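You operate a simulated robot arm through the tools that you are given. There is no shell and no other tool. Be economical: measure what you need, move in short steps, check, and stop when the job is done.

You run a simulated robot arm. Do the job below in one go: nothing can be reset, and whatever is moved stays where it is left.

JOB
Stand the orange cup on plate ONE and give it two strokes of starter.
Fine: swing the pipe over it, then back to PARK; leave the other cups. Set down upright: what you pick out.

The check looks at the end state, three seconds after you hand in, the way a careful person would. Anything else that was tipped, shoved, dropped, spilled or broken makes it a failure.

ROBOT AND FRAMES
A 7-joint arm with a two-finger parallel gripper, fixed in place. Base frame: the origin is at the foot of the arm, x ahead of it, y to its left, z up; the work surface is at about z = 0.86. Readings come in m, degrees, newtons and seconds.
With the tool pointing down near the work surface it reaches from about 0.3 to 0.7 m from the base axis. Its first joint turns from -66.0 to 66.0 degrees. Payload 1.57 kg.
Tool frame: the origin (TCP) lies between the finger pads and is the grasp point; the fingertips stand 0.03 m ahead of it; z points along the fingers, y is the line along which they close. Largest opening 0.11 m; finger width 0.024, thickness 0.012; the body of the gripper, 0.048 by 0.112 m, starts 0.078 m behind the TCP.
Orientation is that of the tool frame in the base frame, as [roll, pitch, yaw] about the fixed x, y, z axes, in that order (R = Rz(yaw) Ry(pitch) Rx(roll)). With the fingers straight down and closing along the base's y, the tool's x points along the base's -x, its y along +y and its z along -z.

CONTROLS
- The arm moves only by the tool arm_command. Its argument "steps" is a list of rows, each an object (a shift or turn left out is 0, a gripper value left out holds the last) with "travel": the shift along the tool's x, y, z in m, a list of three; "dr": the turn, a rotation vector about the tool's x, y, z in degrees, a list of three; "grip": the opening, from 0 (shut) to 1 (fully open). In form: [{"travel": [x, y, z], "dr": [wx, wy, wz], "grip": grip}, ...]. A call has 1 to 12 rows; each row shifts and turns the commanded pose from where the row before left it, along the tool's axes as they then stand. A row lasts 0.2 s, in which the tool goes at most 0.05 m and 8.6 degrees; a call with a longer step from one row to the next is refused whole, and so is a gripper value outside its range. A pose out of reach is approached as far as the arm can. The call stops where the force on the tool passes 40 N (or 10 N more than at its start, if that is more) or the arm is blocked; 0.2 s more then pass. Each finger travels about 0.108 m/s and halts on what it meets, pressing with about 43 N; the grip force reading is that of the motor and also rises with nothing between the fingers. The clock runs only during rows and for 0.2 s after the last one: add rows that do not move to give the fingers time. The reply holds the time, the measured pose of the TCP, the force on the tool along the base axes, the opening and the grip force, in the units named above and with some noise, with the torque about the TCP (base axes, N m) and any sound that the robot's microphone picked up.
- Cameras (640 x 400 px; columns grow to the right, rows downward): "scene" is fixed at [0.1713, -0.3976, 1.411]; the picture's right is [0.66, -0.75, 0.00], its down [-0.46, -0.41, -0.79] and it looks along [0.59, 0.52, -0.61] (base axes); focal length 214 px, centre (320, 200). "wrist" rides on the gripper at [0.07, 0.016, -0.141] in the tool frame; the picture's right is [-0.23, 0.97, 0.00], its down [-0.86, -0.20, -0.48] and it looks along [-0.47, -0.11, 0.88] (tool axes); focal length 222 px, centre (320, 200). There is no depth. A picture from a camera that has moved, and an enlarged one, comes with that camera's place and axes in the base frame and with its lens. The place of the scene camera against the robot may be out by one fixed shift of up to 0.018 m in any direction.
- snapshot(camera): a new picture of that camera. The clock stands still meanwhile.
- close_up(camera, box): a new picture of the part [left, top, right, bottom] of that camera's present view, enlarged. The clock stands still meanwhile.
- hand_in(): hands the job in; it is judged then, once.

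Go step by step. Nothing tells you positions but the pictures and the camera data: compare them with the known pose of the tool, close in by small moves and look again before you grip or let go. The budget is 120 turns and 84 pictures, counting those below and the enlarged ones. Unless the task says otherwise, let go and move clear before handing in, and close with one line.

The tools are called as name(argument=value, ...) on one line, values as JSON. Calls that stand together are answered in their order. arm_command: Moves the arm, as the interface text tells. Its arguments: {"type":"object","properties":{"steps":{"type":"array"}},"required":["steps"]} The other tools are called the same way: snapshot (camera) takes a picture; close_up (camera, box) takes an enlarged picture of a part of a camera's view; hand_in () hands the job in.

At the start:

```text
time_s: 0.0
tool_pos: [0.3486, -0.0884, 1.2797]
orientation: [-180.0, 0.0, 180.0]
ft_force: [0.3, 0.4, 0.2]
moment: [0.0, 0.0, 0.01]
width: 0.1102
grasp_force: 0.0
```

scene: 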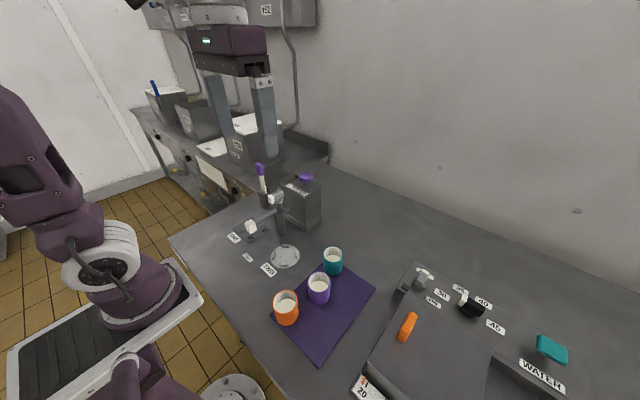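
wrist: 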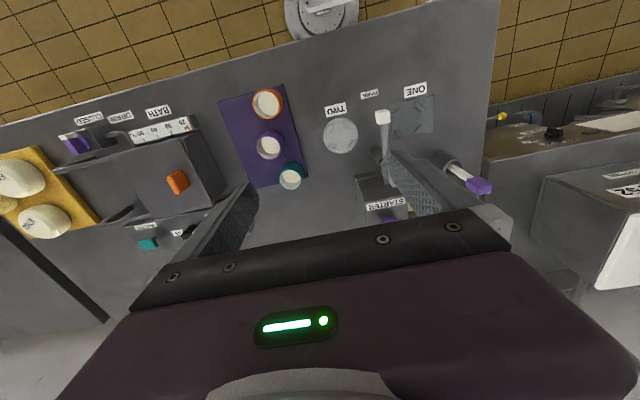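

I see an orange, a purple and a teal cup on a purple mat, a starter dispenser with a swing pipe, and plates labelled ONE and TWO with a PARK label. I'll enlarge the pictures to read the details first.

close_up(camera="scene", box=[210, 150, 390, 340])

close_up(camera="wrist", box=[310, 60, 510, 230])

close_up(camera="scene", box=[220, 155, 340, 285])

```text
2.11 times, centred on (300, 245) of scene
camera zoom: at [0.1713, -0.3976, 1.411], right [0.66, -0.75, 0.0], down [-0.46, -0.41, -0.79], along [0.59, 0.52, -0.61], focal length 452 px, centre (362, 105)
```

zoom: 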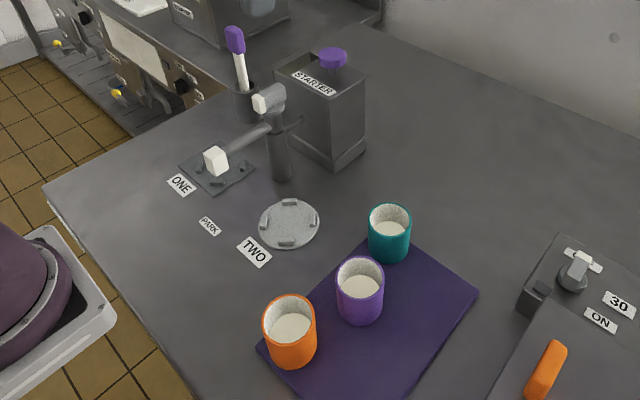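

```text
2.35 times, centred on (410, 145) of wrist
camera zoom: at [0.2797, -0.0722, 1.4209], right [0.23, 0.97, 0.0], down [0.86, -0.2, 0.48], along [0.47, -0.11, -0.88], focal length 523 px, centre (108, 329)
```

zoom: 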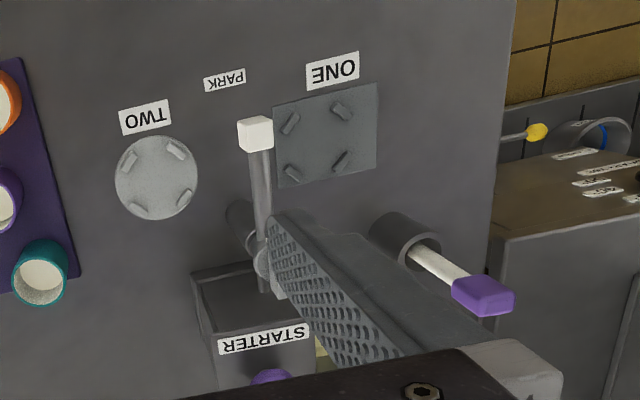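

```text
3.08 times, centred on (280, 220) of scene
camera zoom: at [0.1713, -0.3976, 1.411], right [0.66, -0.75, 0.0], down [-0.46, -0.41, -0.79], along [0.59, 0.52, -0.61], focal length 660 px, centre (443, 138)
```

zoom: 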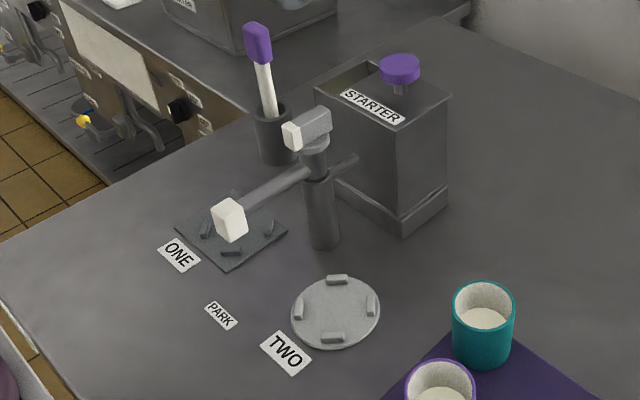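

The pipe seems to be over PARK already, with its tip near (0.37, 0.03, 0.98), and the orange cup is near (0.30, -0.185). Before touching anything I'll move the wrist camera toward the dispenser to see how it is pumped.

arm_command(steps=[{"travel": [0, 0.04, 0]}, {"travel": [0, 0.04, 0]}, {"travel": [0, 0.04, 0]}, {"travel": [0.02, 0, 0.03]}, {"travel": [0.02, 0, 0.03]}])

snapshot(camera="wrist")

close_up(camera="scene", box=[250, 155, 330, 235])

```text
time_s: 1.2
tool_pos: [0.3091, 0.0319, 1.219]
orientation: [180.0, 0.0, -179.9]
ft_force: [0.2, 0.1, -0.1]
moment: [-0.03, -0.04, 0.0]
width: 0.1097
grasp_force: 0.0
```

```text
78 pictures are left
camera wrist: at [0.239, 0.0489, 1.3599], right [0.23, 0.97, 0.0], down [0.86, -0.2, 0.48], along [0.47, -0.11, -0.88], focal length 222 px, centre (320, 200)
```

wrist: 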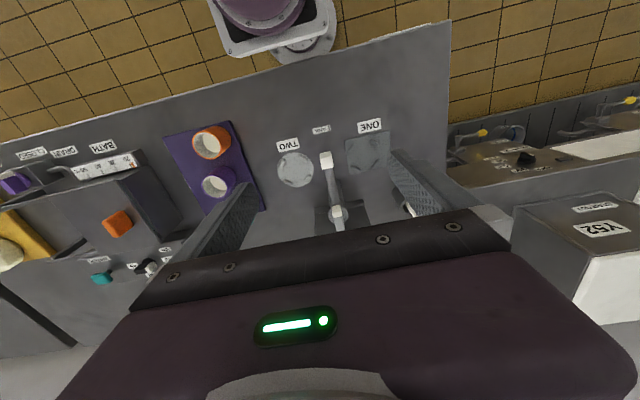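

```text
5.00 times, centred on (290, 195) of scene
camera zoom: at [0.1713, -0.3976, 1.411], right [0.66, -0.75, 0.0], down [-0.46, -0.41, -0.79], along [0.59, 0.52, -0.61], focal length 1072 px, centre (470, 225)
```

zoom: 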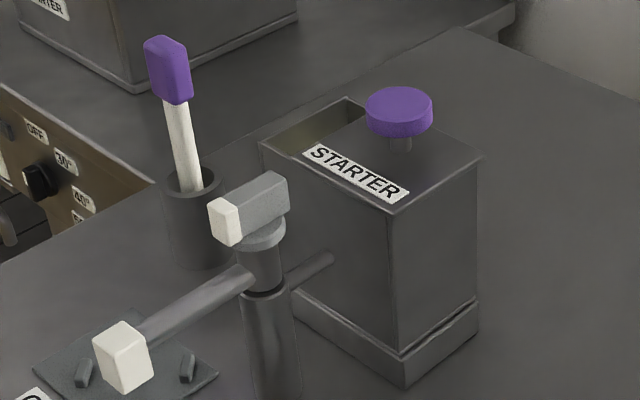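

The tank carries a purple mushroom knob on a stem, which looks like a pump plunger, and the pipe head has white-tipped handles. I'll deal with the cup first and move above the orange one to look.

arm_command(steps=[{"travel": [0.002, -0.043, 0], "grip": 1}, {"travel": [0.002, -0.043, 0]}, {"travel": [0.002, -0.043, 0]}, {"travel": [0.002, -0.043, 0]}, {"travel": [0.002, -0.044, 0]}, {"travel": [0, 0, 0.04]}, {"travel": [0, 0, 0.04]}, {"travel": [0, 0, 0.04]}, {"travel": [0, 0, 0.03]}, {}])

snapshot(camera="wrist")

snapshot(camera="scene")

```text
time_s: 3.4
tool_pos: [0.2995, -0.1858, 1.0702]
orientation: [-180.0, 0.1, -179.9]
ft_force: [0.1, -0.1, -0.5]
moment: [0.01, 0.0, 0.03]
width: 0.11
grasp_force: 0.1
```

```text
76 pictures are left
camera wrist: at [0.2295, -0.1683, 1.2106], right [0.23, 0.97, 0.0], down [0.86, -0.2, 0.48], along [0.47, -0.11, -0.88], focal length 222 px, centre (320, 200)
```

wrist: 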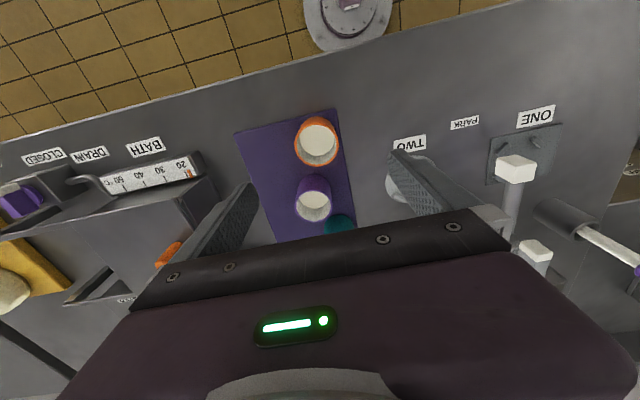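

```text
75 pictures are left
```

scene: 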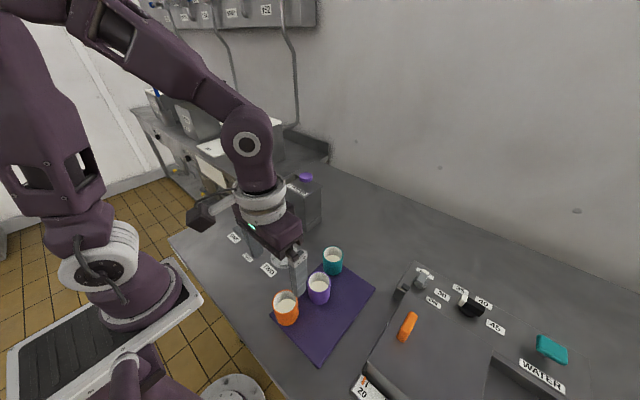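

The orange cup's rim is near (0.293, -0.188), almost under the TCP. I'll nudge over, go part way down and check.

arm_command(steps=[{"travel": [0.006, -0.002, 0.03]}, {"travel": [0, 0, 0.03]}, {"travel": [0, 0, 0.025]}, {}])

snapshot(camera="wrist")

close_up(camera="scene", box=[230, 230, 350, 350])

```text
time_s: 4.4
tool_pos: [0.2931, -0.1873, 0.9849]
orientation: [-179.9, 0.0, -179.9]
ft_force: [-0.4, -0.3, -0.4]
moment: [0.0, 0.0, -0.04]
width: 0.11
grasp_force: 0.1
```

```text
74 pictures are left
camera wrist: at [0.2229, -0.17, 1.1262], right [0.23, 0.97, 0.0], down [0.86, -0.2, 0.48], along [0.47, -0.11, -0.88], focal length 222 px, centre (320, 200)
```

wrist: 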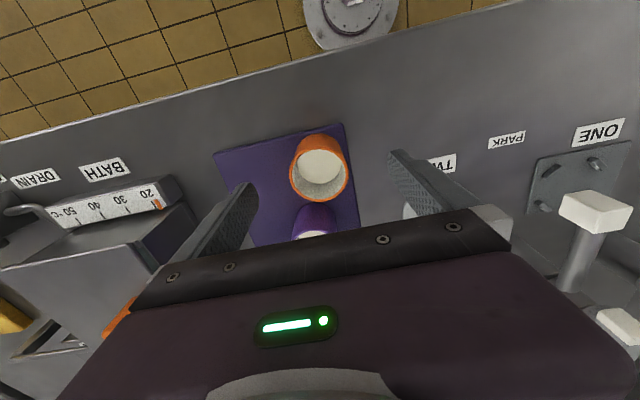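

```text
3.33 times, centred on (290, 290) of scene
camera zoom: at [0.1713, -0.3976, 1.411], right [0.66, -0.75, 0.0], down [-0.46, -0.41, -0.79], along [0.59, 0.52, -0.61], focal length 715 px, centre (420, -100)
```

zoom: 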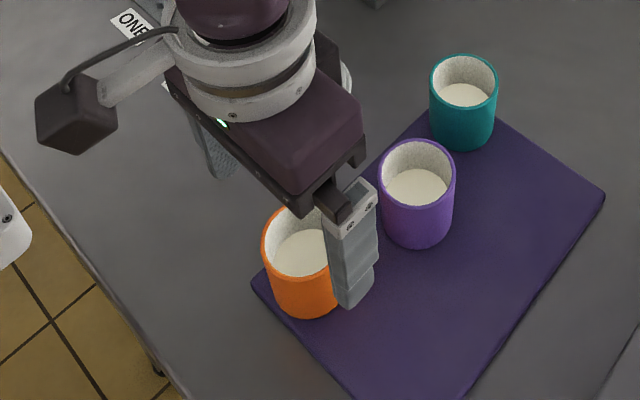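

The cup sits centred between the fingers. I'll descend to about z 0.912 and close gently.

arm_command(steps=[{"travel": [0, 0, 0.025]}, {"travel": [0, 0, 0.025]}, {"travel": [0, 0, 0.022]}, {}])

snapshot(camera="wrist")

close_up(camera="scene", box=[230, 230, 350, 350])

```text
time_s: 5.4
tool_pos: [0.2935, -0.188, 0.9123]
orientation: [-179.9, 0.0, -180.0]
ft_force: [0.0, -0.3, 0.2]
moment: [0.0, -0.01, 0.01]
width: 0.1099
grasp_force: 0.0
```

```text
72 pictures are left
camera wrist: at [0.2242, -0.1699, 1.0532], right [0.23, 0.97, 0.0], down [0.86, -0.2, 0.48], along [0.47, -0.11, -0.88], focal length 222 px, centre (320, 200)
```

wrist: 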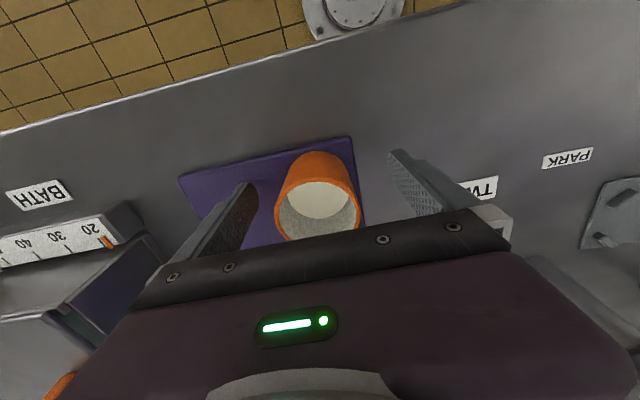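

```text
3.33 times, centred on (290, 290) of scene
camera zoom: at [0.1713, -0.3976, 1.411], right [0.66, -0.75, 0.0], down [-0.46, -0.41, -0.79], along [0.59, 0.52, -0.61], focal length 715 px, centre (420, -100)
```

zoom: 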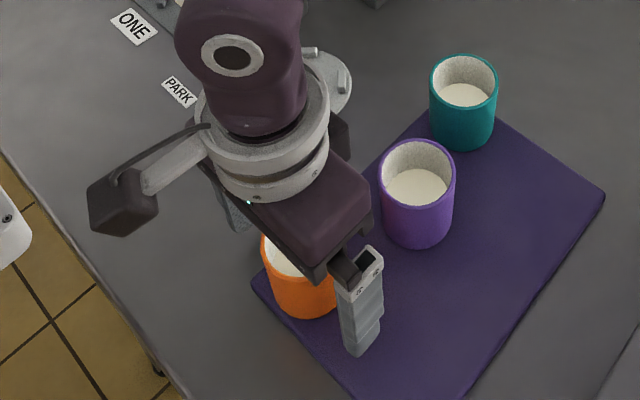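

Well centred and upright; closing the fingers now.

arm_command(steps=[{"grip": 0.7}, {"grip": 0.6}, {"grip": 0.55}, {"grip": 0.5}, {"grip": 0.45}, {"grip": 0.4}, {}])

```text
time_s: 7.0
tool_pos: [0.2935, -0.1868, 0.9117]
orientation: [180.0, 0.0, -179.9]
ft_force: [0.4, 0.4, 0.3]
moment: [0.01, -0.03, 0.03]
width: 0.0545
grasp_force: 43.3
```

The cup is held (width 0.0545). I'll lift gently.

arm_command(steps=[{"travel": [0, 0, -0.006]}, {"travel": [0, 0, -0.012]}, {"travel": [0, 0, -0.018]}, {"travel": [0, 0, -0.018]}, {"travel": [0, 0, -0.018]}, {"travel": [0, 0, -0.012]}, {"travel": [0, 0, -0.006]}, {}])

snapshot(camera="scene")

```text
time_s: 8.8
tool_pos: [0.2937, -0.1869, 1.0035]
orientation: [180.0, -0.1, 179.9]
ft_force: [-0.5, 0.2, -0.2]
moment: [0.02, 0.03, -0.01]
width: 0.0547
grasp_force: 43.1
```

```text
70 pictures are left
```

scene: 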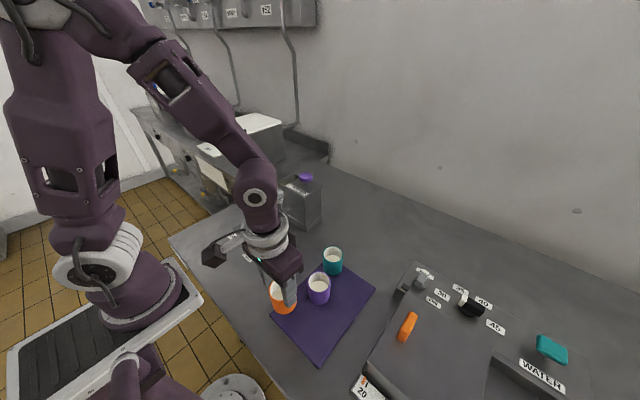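

The cup is up and level. Now I'll carry it along +y, staying in front of the pipe tip.

arm_command(steps=[{"travel": [-0.001, 0.008, 0]}, {"travel": [-0.001, 0.016, 0]}, {"travel": [-0.001, 0.024, 0]}, {"travel": [-0.001, 0.03, 0]}, {"travel": [-0.001, 0.03, 0]}, {"travel": [-0.001, 0.03, 0]}, {"travel": [-0.001, 0.03, 0]}, {"travel": [-0.001, 0.03, 0]}, {"travel": [-0.001, 0.03, 0]}, {"travel": [-0.001, 0.03, 0]}, {"travel": [-0.001, 0.03, 0]}])

arm_command(steps=[{"travel": [0, 0.014, 0]}, {"travel": [0, 0.008, 0]}, {}])

snapshot(camera="wrist")

snapshot(camera="scene")

```text
time_s: 11.2
tool_pos: [0.3032, 0.1017, 1.003]
orientation: [179.9, 0.0, 179.9]
ft_force: [0.5, -0.3, -0.7]
moment: [-0.04, 0.03, 0.02]
width: 0.0549
grasp_force: 43.1
```

```text
time_s: 12.0
tool_pos: [0.3039, 0.1236, 1.0039]
orientation: [180.0, 0.1, -179.9]
ft_force: [0.8, 0.0, -0.4]
moment: [-0.01, -0.01, -0.05]
width: 0.0548
grasp_force: 43.2
```

```text
69 pictures are left
camera wrist: at [0.2345, 0.1401, 1.1444], right [0.23, 0.97, 0.0], down [0.86, -0.2, 0.48], along [0.47, -0.11, -0.88], focal length 222 px, centre (320, 200)
```

wrist: 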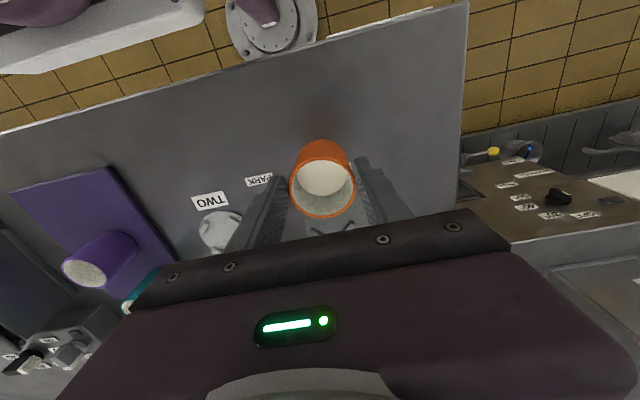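

```text
68 pictures are left
```

scene: 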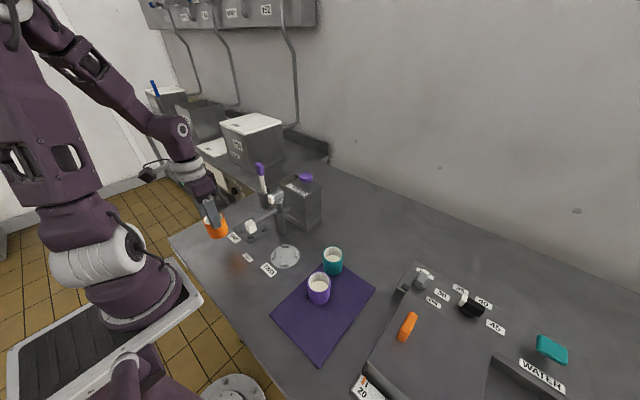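

The cup looks further below the camera than when I gripped it, so it may be slipping. I'll check closely while the clock stands still.

close_up(camera="wrist", box=[240, 110, 420, 250])

close_up(camera="scene", box=[170, 170, 270, 260])

```text
2.86 times, centred on (330, 180) of wrist
camera zoom: at [0.2345, 0.1401, 1.1444], right [0.23, 0.97, 0.0], down [0.86, -0.2, 0.48], along [0.47, -0.11, -0.88], focal length 635 px, centre (291, 257)
```

zoom: 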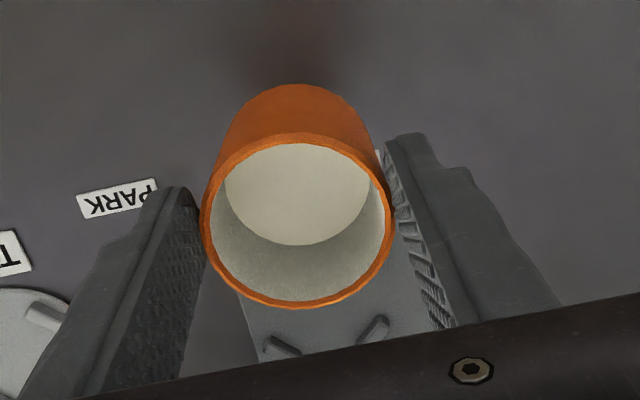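

```text
4.44 times, centred on (220, 215) of scene
camera zoom: at [0.1713, -0.3976, 1.411], right [0.66, -0.75, 0.0], down [-0.46, -0.41, -0.79], along [0.59, 0.52, -0.61], focal length 953 px, centre (764, 133)
```

zoom: 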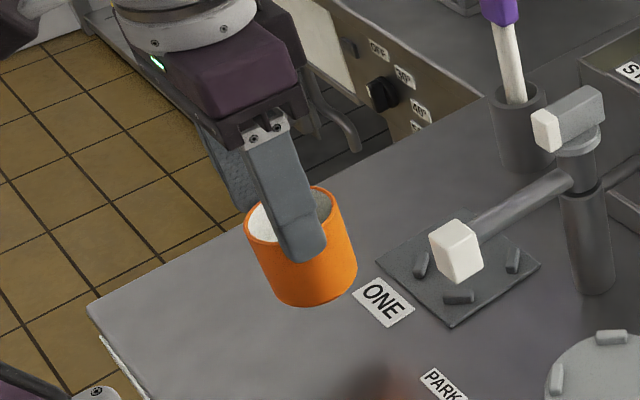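

It has slid down in the pads: the fingertips are now only 2–3 cm below the rim. The bench below is clear, so I'll set the cup straight down here and regrip it lower.

arm_command(steps=[{"travel": [0, 0, 0.01]}, {"travel": [0, 0, 0.014]}, {"travel": [0, 0, 0.012]}, {"travel": [0, 0, 0.006]}])

close_up(camera="wrist", box=[240, 110, 420, 250])

close_up(camera="scene", box=[170, 170, 270, 260])

```text
time_s: 13.0
tool_pos: [0.3043, 0.1226, 0.9606]
orientation: [179.9, 0.0, 179.9]
ft_force: [-0.2, 0.1, -0.8]
moment: [0.01, 0.0, -0.01]
width: 0.0546
grasp_force: 43.2
```

```text
2.86 times, centred on (330, 180) of wrist
camera zoom: at [0.2341, 0.14, 1.1012], right [0.23, 0.97, 0.0], down [0.86, -0.2, 0.48], along [0.47, -0.11, -0.88], focal length 635 px, centre (291, 257)
```

zoom: 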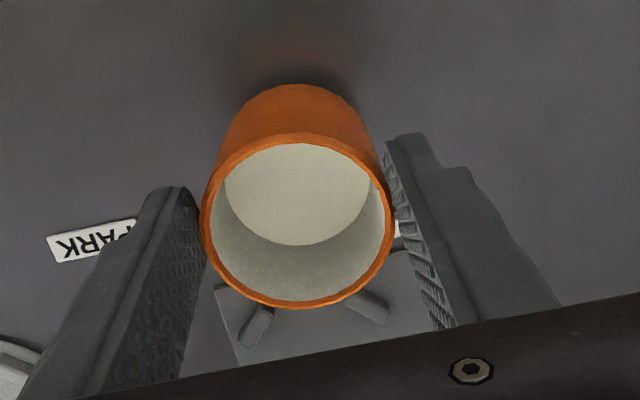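

```text
4.44 times, centred on (220, 215) of scene
camera zoom: at [0.1713, -0.3976, 1.411], right [0.66, -0.75, 0.0], down [-0.46, -0.41, -0.79], along [0.59, 0.52, -0.61], focal length 953 px, centre (764, 133)
```

zoom: 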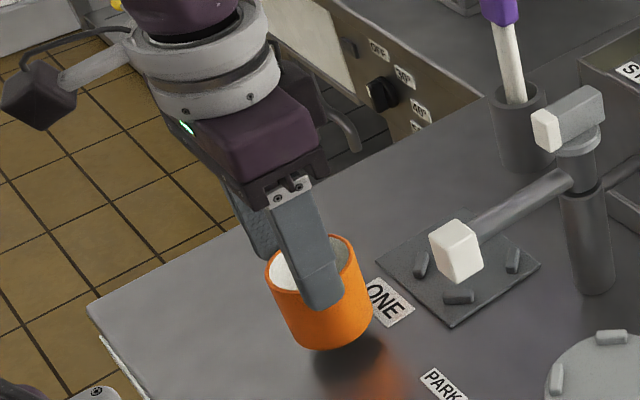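

No further slip in the last second, so the hold is steady for now, and the cup still hovers 1–3 cm above the bench. I'll keep lowering in small steps.

arm_command(steps=[{"travel": [0, 0, 0.006]}, {"travel": [0, 0, 0.006]}, {}])

close_up(camera="wrist", box=[240, 110, 420, 250])

close_up(camera="scene", box=[170, 170, 270, 260])

```text
time_s: 13.8
tool_pos: [0.3046, 0.1223, 0.9476]
orientation: [-180.0, 0.0, 180.0]
ft_force: [-0.5, -0.3, -2.1]
moment: [0.0, 0.0, 0.01]
width: 0.0547
grasp_force: 43.2
```

```text
2.86 times, centred on (330, 180) of wrist
camera zoom: at [0.2349, 0.14, 1.0894], right [0.23, 0.97, 0.0], down [0.86, -0.2, 0.48], along [0.47, -0.11, -0.88], focal length 635 px, centre (291, 257)
```

zoom: 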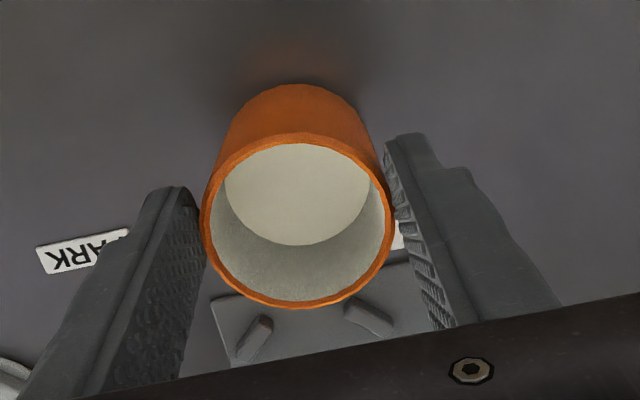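

```text
4.44 times, centred on (220, 215) of scene
camera zoom: at [0.1713, -0.3976, 1.411], right [0.66, -0.75, 0.0], down [-0.46, -0.41, -0.79], along [0.59, 0.52, -0.61], focal length 953 px, centre (764, 133)
```

zoom: 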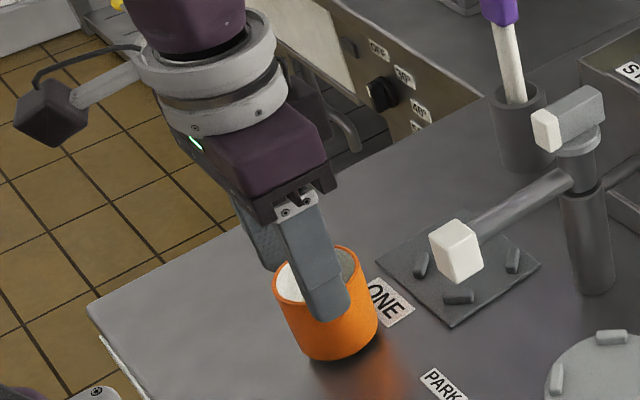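

Still hovering slightly and not slipping. I'll go lower in small steps.

arm_command(steps=[{"travel": [0, 0, 0.004]}, {"travel": [0, 0, 0.004]}, {}])

close_up(camera="scene", box=[170, 170, 270, 260])

close_up(camera="wrist", box=[240, 110, 420, 250])

```text
time_s: 14.6
tool_pos: [0.3051, 0.1243, 0.9399]
orientation: [179.9, 0.1, -179.9]
ft_force: [0.2, 1.9, 35.6]
moment: [0.08, -0.4, 0.01]
width: 0.0547
grasp_force: 43.2
```

```text
4.44 times, centred on (220, 215) of scene
camera zoom: at [0.171, -0.3977, 1.411], right [0.66, -0.75, 0.0], down [-0.46, -0.41, -0.79], along [0.59, 0.52, -0.61], focal length 953 px, centre (764, 133)
```

zoom: 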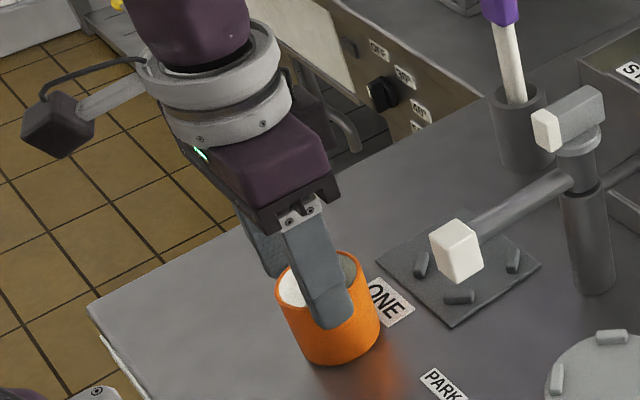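

```text
2.86 times, centred on (330, 180) of wrist
camera zoom: at [0.2346, 0.1401, 1.0818], right [0.23, 0.97, 0.0], down [0.85, -0.2, 0.48], along [0.47, -0.11, -0.88], focal length 635 px, centre (291, 257)
```

zoom: 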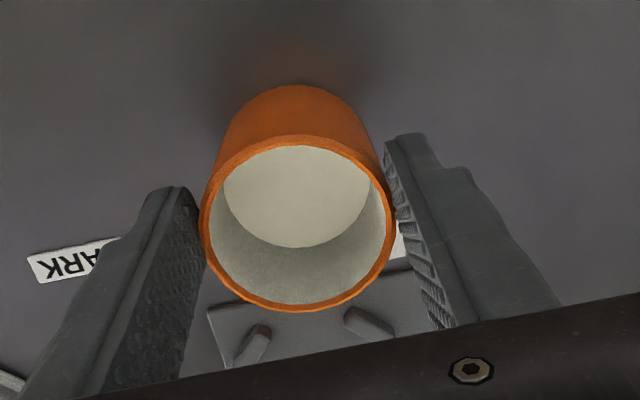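

Contact: the cup stands on the bench and the pads hold without sliding. I'll relieve the preload, open gently, and then look.

arm_command(steps=[{"travel": [0, 0, -0.003]}, {"travel": [0, 0, -0.001]}, {"grip": 0.55}, {"grip": 0.65}, {"grip": 0.8}, {"grip": 1}, {}])

snapshot(camera="wrist")

close_up(camera="scene", box=[170, 170, 270, 260])

```text
time_s: 16.2
tool_pos: [0.3052, 0.123, 0.9441]
orientation: [180.0, 0.0, 180.0]
ft_force: [0.0, -0.7, 0.5]
moment: [0.02, 0.03, -0.01]
width: 0.1099
grasp_force: 0.0
```

```text
59 pictures are left
camera wrist: at [0.2347, 0.14, 1.0857], right [0.23, 0.97, 0.0], down [0.86, -0.2, 0.48], along [0.47, -0.11, -0.88], focal length 222 px, centre (320, 200)
```

wrist: 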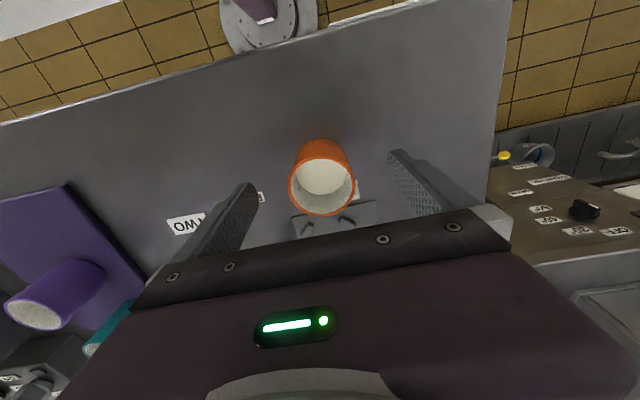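

```text
4.44 times, centred on (220, 215) of scene
camera zoom: at [0.1713, -0.3976, 1.411], right [0.66, -0.75, 0.0], down [-0.46, -0.41, -0.79], along [0.59, 0.52, -0.61], focal length 953 px, centre (764, 133)
```

zoom: 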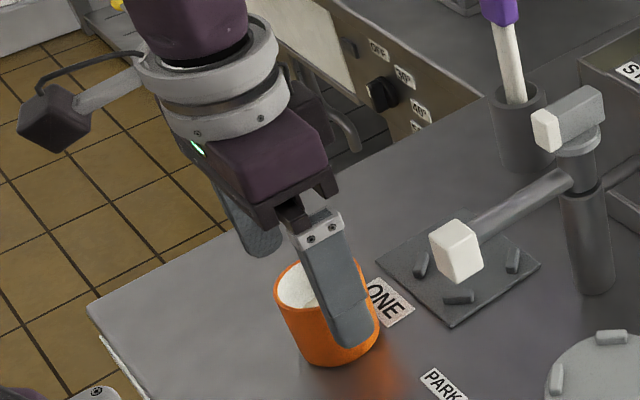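

The cup stands upright and free at about (0.311, 0.123). I'll shift 5 mm ahead, go down to z≈0.90 and look again.

arm_command(steps=[{"travel": [-0.005, 0, 0]}, {"travel": [0, 0, 0.015]}, {"travel": [0, 0, 0.015]}, {"travel": [0, 0, 0.012]}, {}])

snapshot(camera="wrist")

```text
time_s: 17.4
tool_pos: [0.3101, 0.1223, 0.9028]
orientation: [179.9, 0.0, -179.9]
ft_force: [-0.6, 0.5, 0.2]
moment: [0.0, -0.03, -0.01]
width: 0.1101
grasp_force: 0.1
```

```text
57 pictures are left
camera wrist: at [0.2401, 0.1396, 1.0432], right [0.23, 0.97, 0.0], down [0.86, -0.2, 0.48], along [0.47, -0.11, -0.88], focal length 222 px, centre (320, 200)
```

wrist: 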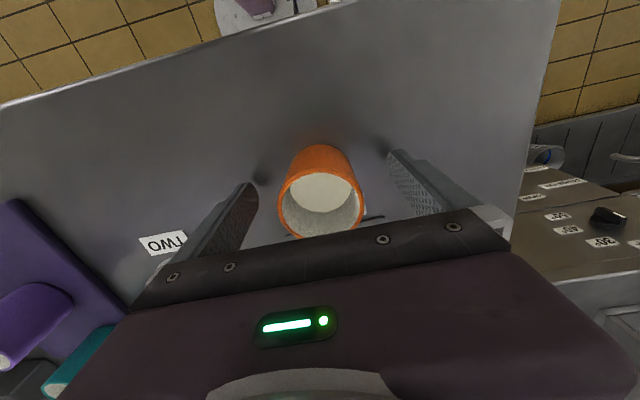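

Cup centred. Closing, then a slow short lift to see whether it holds.

arm_command(steps=[{"grip": 0.7}, {"grip": 0.6}, {"grip": 0.5}, {"grip": 0.4}, {"grip": 0.3}, {"grip": 0.2}, {}, {}])

arm_command(steps=[{"travel": [0, 0, -0.004]}, {"travel": [0, 0, -0.007]}, {"travel": [0, 0, -0.007]}, {"travel": [0, 0, -0.007]}, {"travel": [0, 0, -0.004]}, {}])

snapshot(camera="wrist")

close_up(camera="scene", box=[170, 170, 270, 260])

```text
time_s: 19.2
tool_pos: [0.3095, 0.1231, 0.9024]
orientation: [-180.0, 0.0, 180.0]
ft_force: [-0.4, -0.2, 0.1]
moment: [-0.04, -0.03, -0.04]
width: 0.0544
grasp_force: 43.0
```

```text
time_s: 20.6
tool_pos: [0.3104, 0.1228, 0.9317]
orientation: [-180.0, 0.0, -180.0]
ft_force: [0.4, -0.6, -1.0]
moment: [-0.02, -0.02, -0.01]
width: 0.0547
grasp_force: 43.0
```

```text
56 pictures are left
camera wrist: at [0.2397, 0.1404, 1.0723], right [0.23, 0.97, 0.0], down [0.86, -0.2, 0.48], along [0.47, -0.11, -0.88], focal length 222 px, centre (320, 200)
```

wrist: 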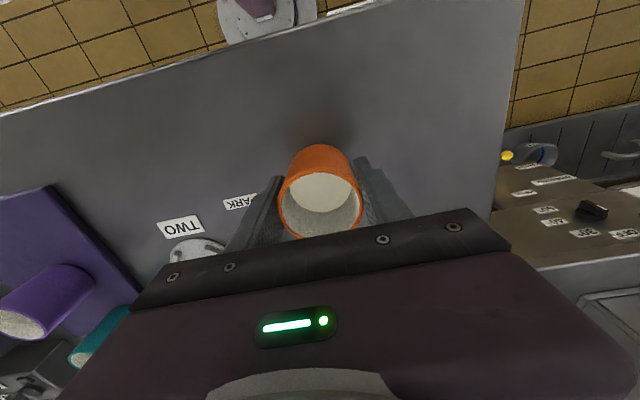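

```text
4.44 times, centred on (220, 215) of scene
camera zoom: at [0.1713, -0.3976, 1.411], right [0.66, -0.75, 0.0], down [-0.46, -0.41, -0.79], along [0.59, 0.52, -0.61], focal length 953 px, centre (764, 133)
```

zoom: 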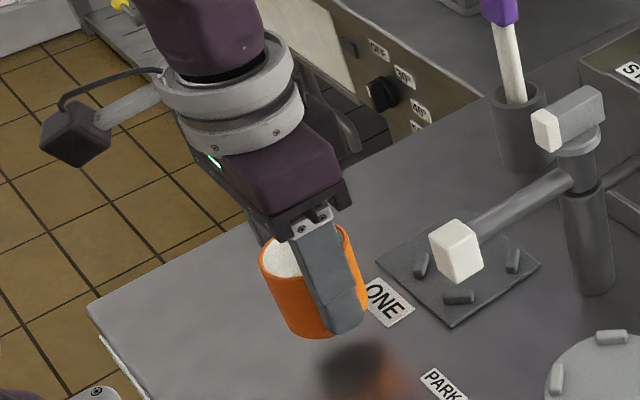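

Held firmly with no slip. Moving slowly ahead to above plate ONE, around (0.412, 0.122).

arm_command(steps=[{"travel": [-0.006, 0, -0.004]}, {"travel": [-0.012, 0, 0]}, {"travel": [-0.016, 0, 0]}, {"travel": [-0.016, 0, 0]}, {"travel": [-0.016, 0, 0]}, {"travel": [-0.016, 0, 0]}, {"travel": [-0.012, 0, 0]}, {"travel": [-0.006, 0, 0]}, {}])

snapshot(camera="wrist")

close_up(camera="scene", box=[200, 170, 300, 260])

```text
time_s: 22.6
tool_pos: [0.4091, 0.1234, 0.935]
orientation: [180.0, 0.0, -180.0]
ft_force: [-0.4, -0.1, -1.2]
moment: [0.04, 0.03, -0.01]
width: 0.0542
grasp_force: 42.6
```

```text
54 pictures are left
camera wrist: at [0.3393, 0.14, 1.0765], right [0.23, 0.97, 0.0], down [0.86, -0.2, 0.48], along [0.47, -0.11, -0.88], focal length 222 px, centre (320, 200)
```

wrist: 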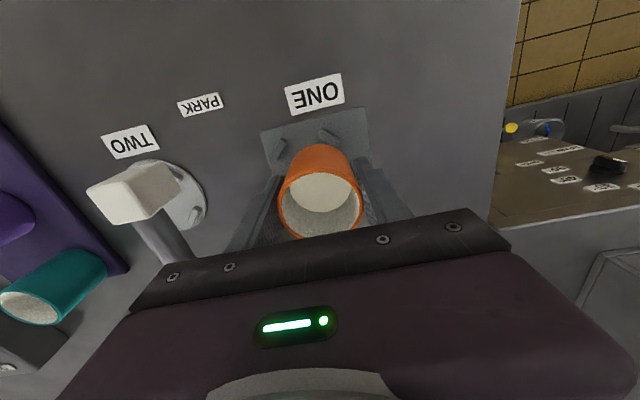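

```text
4.44 times, centred on (250, 215) of scene
camera zoom: at [0.1713, -0.3976, 1.411], right [0.66, -0.75, 0.0], down [-0.46, -0.41, -0.79], along [0.59, 0.52, -0.61], focal length 953 px, centre (631, 133)
```

zoom: 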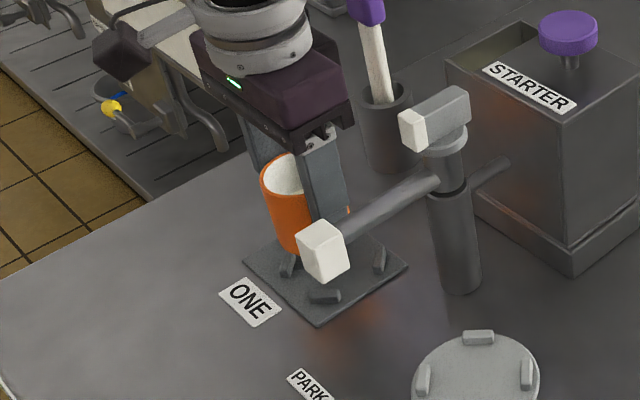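

I'm above the plate at about the right place; I'll zoom in to fine-tune the alignment against the lugs.

close_up(camera="wrist", box=[240, 90, 400, 220])

close_up(camera="scene", box=[245, 190, 305, 245])

```text
3.08 times, centred on (320, 155) of wrist
camera zoom: at [0.3393, 0.14, 1.0765], right [0.23, 0.97, 0.0], down [0.86, -0.2, 0.48], along [0.47, -0.11, -0.88], focal length 684 px, centre (320, 338)
```

zoom: 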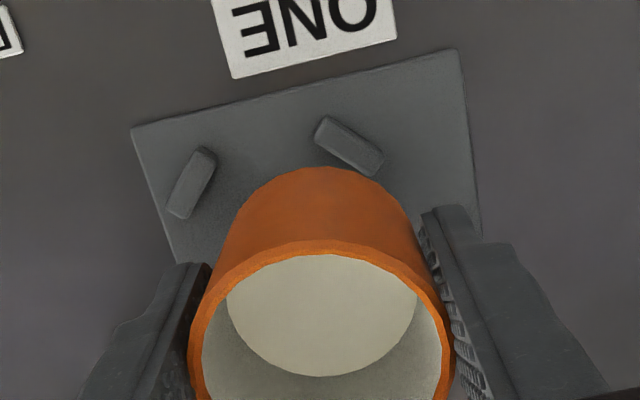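

```text
7.27 times, centred on (275, 218) of scene
camera zoom: at [0.1713, -0.3976, 1.411], right [0.66, -0.75, 0.0], down [-0.46, -0.41, -0.79], along [0.59, 0.52, -0.61], focal length 1560 px, centre (647, 73)
```

zoom: 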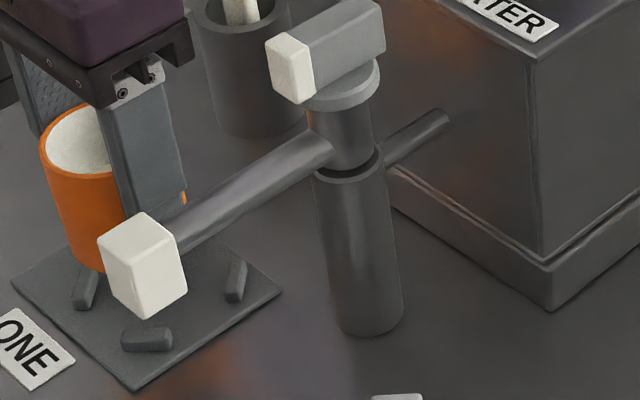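

The four lugs form a ring centred at about (0.412, 0.113), off the plate's middle. I'll shift 10 mm in −y and lower partly, then look.

arm_command(steps=[{"travel": [-0.001, -0.005, 0]}, {"travel": [-0.0005, -0.0052, 0]}, {"travel": [0, 0, 0.006]}, {"travel": [0, 0, 0.004]}, {}])

close_up(camera="wrist", box=[240, 90, 400, 250])

close_up(camera="scene", box=[235, 190, 295, 245])

```text
time_s: 23.8
tool_pos: [0.4106, 0.1123, 0.9247]
orientation: [-180.0, 0.1, -180.0]
ft_force: [-0.4, 0.2, -1.5]
moment: [-0.02, 0.03, 0.03]
width: 0.0545
grasp_force: 43.4
```

```text
2.50 times, centred on (320, 170) of wrist
camera zoom: at [0.3415, 0.1298, 1.0669], right [0.23, 0.97, 0.0], down [0.86, -0.2, 0.48], along [0.47, -0.11, -0.88], focal length 555 px, centre (320, 275)
```

zoom: 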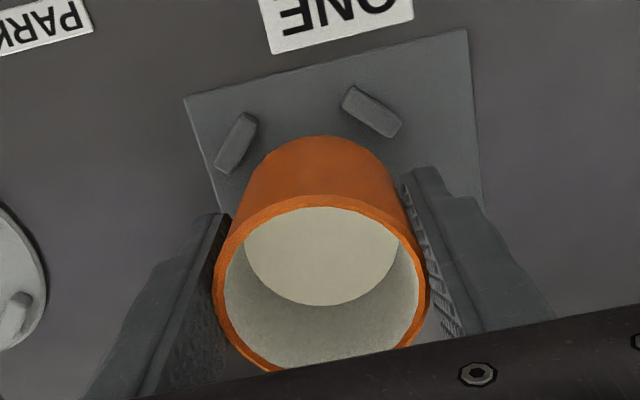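

```text
7.27 times, centred on (265, 218) of scene
camera zoom: at [0.1713, -0.3976, 1.411], right [0.66, -0.75, 0.0], down [-0.46, -0.41, -0.79], along [0.59, 0.52, -0.61], focal length 1560 px, centre (720, 73)
```

zoom: 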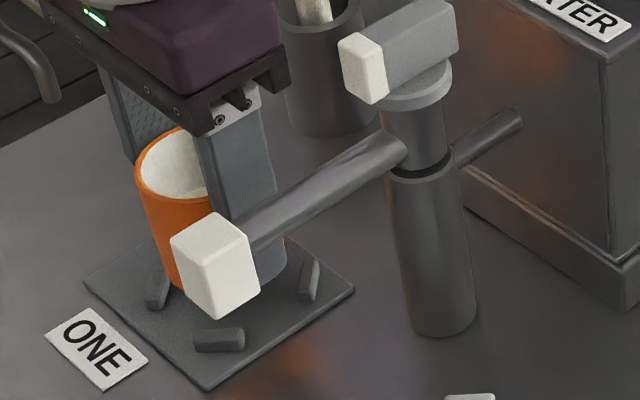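

Ring centre comes out at (0.4115, 0.113) again, and the cup is within about 1 mm of it. I'll lower in fine steps until it touches.

arm_command(steps=[{"travel": [-0.0005, 0.0005, 0.003]}, {"travel": [0, 0, 0.003]}, {"travel": [0, 0, 0.003]}, {}])

close_up(camera="wrist", box=[240, 90, 400, 250])

```text
time_s: 24.8
tool_pos: [0.4123, 0.1138, 0.9158]
orientation: [180.0, -0.1, 180.0]
ft_force: [-0.5, 1.2, -0.8]
moment: [0.0, 0.0, 0.01]
width: 0.0547
grasp_force: 43.5
```

```text
2.50 times, centred on (320, 170) of wrist
camera zoom: at [0.3417, 0.1301, 1.058], right [0.23, 0.97, 0.0], down [0.86, -0.2, 0.48], along [0.47, -0.11, -0.88], focal length 555 px, centre (320, 275)
```

zoom: 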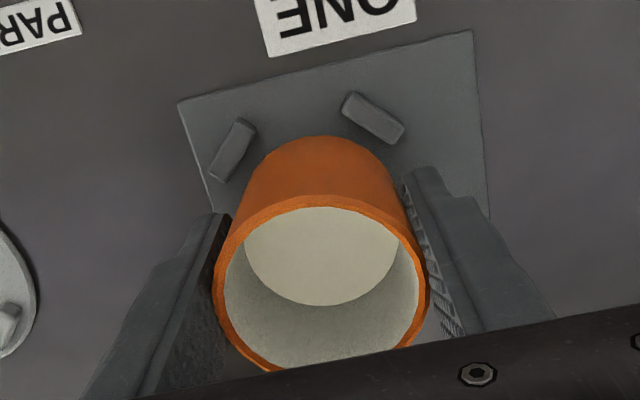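

Clear so far; continuing down in 2 mm steps.

arm_command(steps=[{"travel": [0, 0, 0.002]}, {"travel": [0, 0, 0.002]}, {}])

close_up(camera="wrist", box=[240, 90, 400, 250])

```text
time_s: 25.6
tool_pos: [0.411, 0.1131, 0.9133]
orientation: [-180.0, 0.0, 179.9]
ft_force: [-0.3, 0.6, -1.0]
moment: [0.02, 0.02, -0.01]
width: 0.0546
grasp_force: 43.3
```

```text
2.50 times, centred on (320, 170) of wrist
camera zoom: at [0.3412, 0.1302, 1.0539], right [0.23, 0.97, 0.0], down [0.86, -0.2, 0.48], along [0.47, -0.11, -0.88], focal length 555 px, centre (320, 275)
```

zoom: 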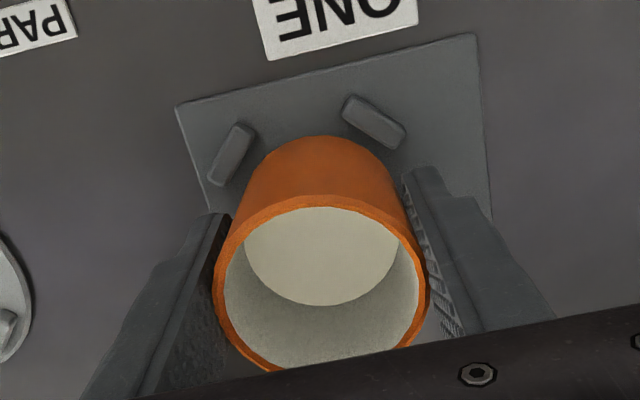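

No contact yet; going on.

arm_command(steps=[{"travel": [0, 0, 0.002]}, {"travel": [0, 0, 0.001]}, {}])

```text
time_s: 26.4
tool_pos: [0.4104, 0.1127, 0.9092]
orientation: [-180.0, 0.0, -180.0]
ft_force: [-0.1, 0.1, -1.6]
moment: [0.0, 0.0, -0.02]
width: 0.0546
grasp_force: 43.1
```

arm_command(steps=[{"travel": [0, 0, 0.0015]}, {"travel": [0, 0, 0.0015]}, {}])

close_up(camera="wrist", box=[240, 90, 400, 250])

close_up(camera="scene", box=[235, 190, 295, 245])

```text
time_s: 27.2
tool_pos: [0.4113, 0.1122, 0.9059]
orientation: [-179.9, -0.1, 179.9]
ft_force: [0.2, 1.1, -1.0]
moment: [0.03, -0.02, 0.02]
width: 0.0546
grasp_force: 43.2
```

```text
2.50 times, centred on (320, 170) of wrist
camera zoom: at [0.3413, 0.1299, 1.0479], right [0.23, 0.97, 0.0], down [0.86, -0.2, 0.48], along [0.47, -0.11, -0.88], focal length 555 px, centre (320, 275)
```

zoom: 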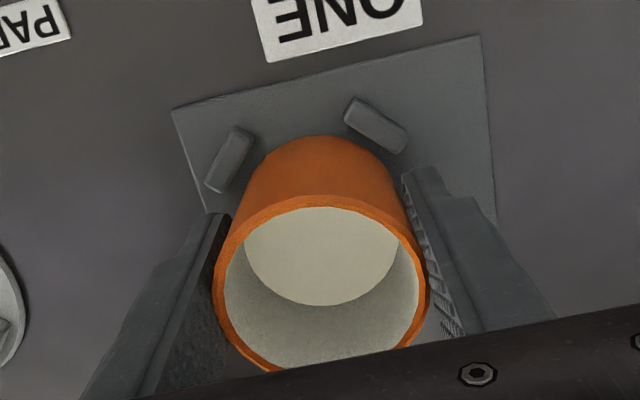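

```text
7.27 times, centred on (265, 218) of scene
camera zoom: at [0.1713, -0.3976, 1.411], right [0.66, -0.75, 0.0], down [-0.46, -0.41, -0.79], along [0.59, 0.52, -0.61], focal length 1560 px, centre (720, 73)
```

zoom: 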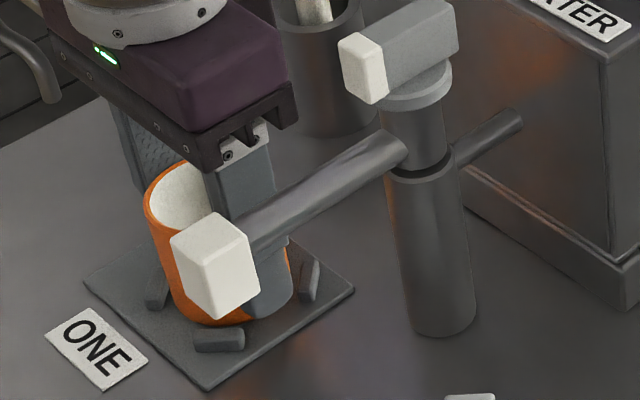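

It's seating between the lugs. A little further until contact.

arm_command(steps=[{"travel": [0, 0, 0.001]}, {"travel": [0, 0, 0.001]}, {}])

```text
time_s: 28.0
tool_pos: [0.412, 0.1127, 0.9054]
orientation: [-180.0, 0.1, -179.8]
ft_force: [-1.3, 0.4, 34.4]
moment: [0.02, -0.03, 0.05]
width: 0.0548
grasp_force: 43.0
```

Contact on the plate. I'll relieve the load, open just enough, and check.

arm_command(steps=[{"travel": [0, 0, -0.0013]}, {}, {"grip": 0.53}, {"grip": 0.58}, {"grip": 0.65}, {"grip": 0.75}, {}])

close_up(camera="wrist", box=[240, 90, 400, 250])

close_up(camera="scene", box=[235, 190, 295, 245])

```text
time_s: 29.6
tool_pos: [0.412, 0.1123, 0.9067]
orientation: [180.0, -0.1, -179.9]
ft_force: [0.2, 0.7, -1.0]
moment: [0.0, 0.01, 0.02]
width: 0.0826
grasp_force: 0.0
```

```text
2.50 times, centred on (320, 170) of wrist
camera zoom: at [0.3414, 0.1302, 1.0471], right [0.23, 0.97, 0.0], down [0.86, -0.2, 0.48], along [0.47, -0.11, -0.88], focal length 555 px, centre (320, 275)
```

zoom: 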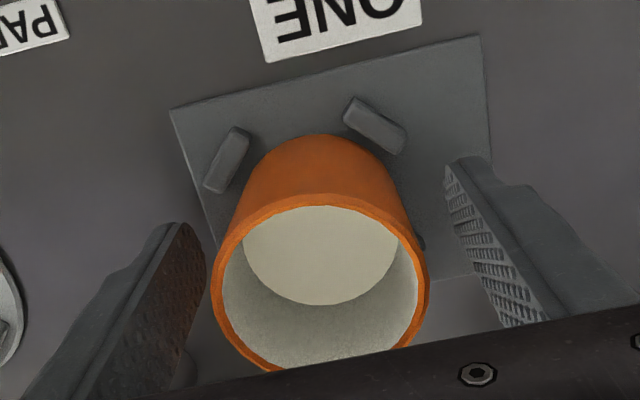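

```text
7.27 times, centred on (265, 218) of scene
camera zoom: at [0.1713, -0.3976, 1.411], right [0.66, -0.75, 0.0], down [-0.46, -0.41, -0.79], along [0.59, 0.52, -0.61], focal length 1560 px, centre (720, 73)
```

zoom: 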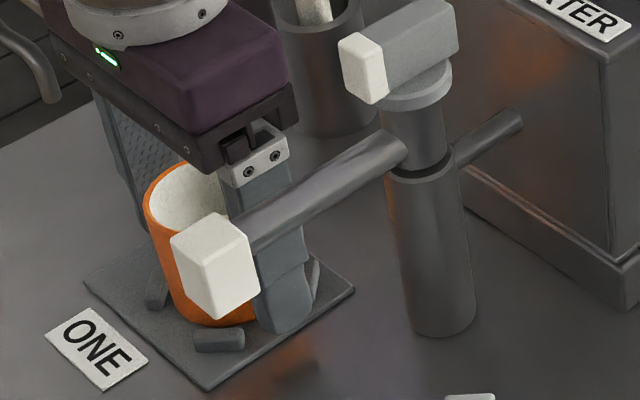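

The cup stands level between the lugs. Rising straight up, then looking at the whole dispenser.

arm_command(steps=[{"travel": [0, 0, -0.015]}, {"travel": [0, 0, -0.03]}, {"travel": [0, 0, -0.04]}, {"travel": [0, 0, -0.04]}, {"travel": [0, 0, -0.04]}, {"travel": [0, 0, -0.04]}, {"travel": [0, 0, -0.04]}, {}])

snapshot(camera="wrist")

snapshot(camera="scene")

```text
time_s: 31.4
tool_pos: [0.4134, 0.114, 1.1515]
orientation: [-180.0, 0.0, -179.9]
ft_force: [-0.5, -0.7, -1.1]
moment: [-0.04, 0.01, 0.01]
width: 0.0826
grasp_force: 0.1
```

```text
42 pictures are left
camera wrist: at [0.3428, 0.1308, 1.293], right [0.23, 0.97, 0.0], down [0.86, -0.2, 0.48], along [0.47, -0.11, -0.88], focal length 222 px, centre (320, 200)
```

wrist: 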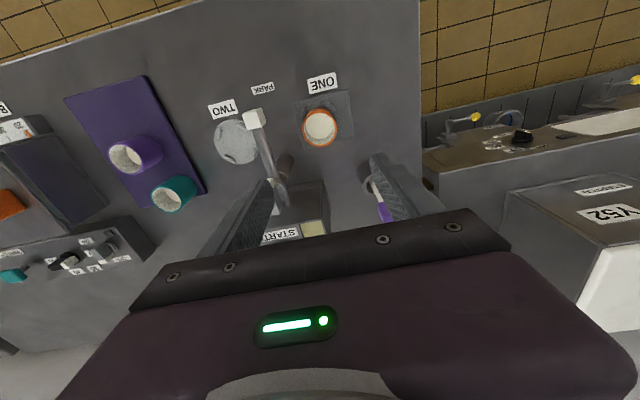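

```text
41 pictures are left
```

scene: 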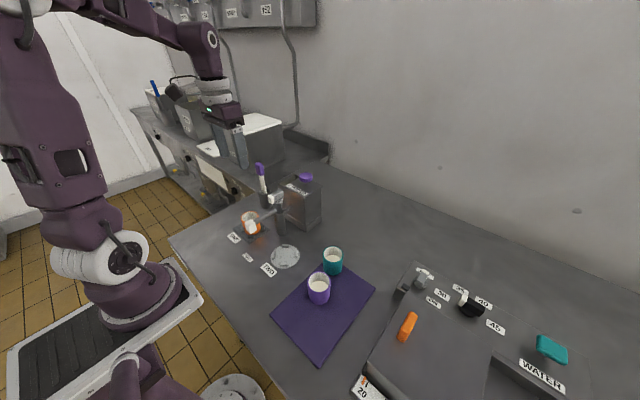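

The orange cup is settled on ONE, and the pipe tip is at about (0.369, 0.032, 0.977), with the post axis near (0.477, 0.035). I'll come above the pipe shaft with the fingers partly open so they can straddle it loosely.

arm_command(steps=[{"travel": [0, -0.04, 0], "grip": 0.45}, {"travel": [0, -0.041, 0]}, {"travel": [0.001, 0, 0.03]}, {"travel": [0, 0, 0.03]}, {}])

snapshot(camera="wrist")

close_up(camera="scene", box=[210, 145, 330, 260])

```text
time_s: 32.6
tool_pos: [0.4108, 0.0328, 1.0902]
orientation: [-180.0, 0.0, -179.9]
ft_force: [0.5, -0.8, -0.5]
moment: [0.0, 0.04, 0.02]
width: 0.0495
grasp_force: 0.0
```

```text
40 pictures are left
camera wrist: at [0.3413, 0.0498, 1.2301], right [0.23, 0.97, 0.0], down [0.86, -0.2, 0.48], along [0.47, -0.11, -0.88], focal length 222 px, centre (320, 200)
```

wrist: 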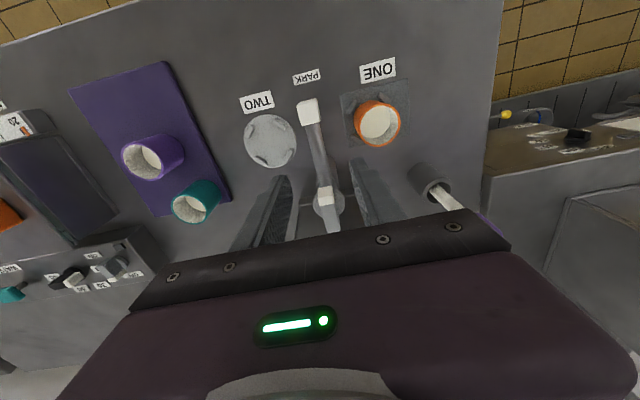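

```text
3.48 times, centred on (270, 202) of scene
camera zoom: at [0.1713, -0.3976, 1.411], right [0.66, -0.75, 0.0], down [-0.46, -0.41, -0.79], along [0.59, 0.52, -0.61], focal length 746 px, centre (494, 191)
```

zoom: 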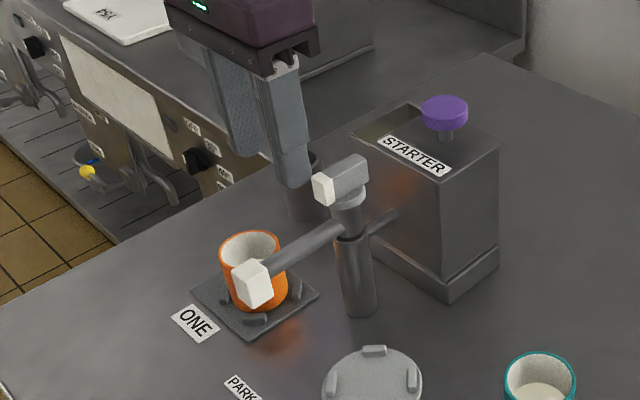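

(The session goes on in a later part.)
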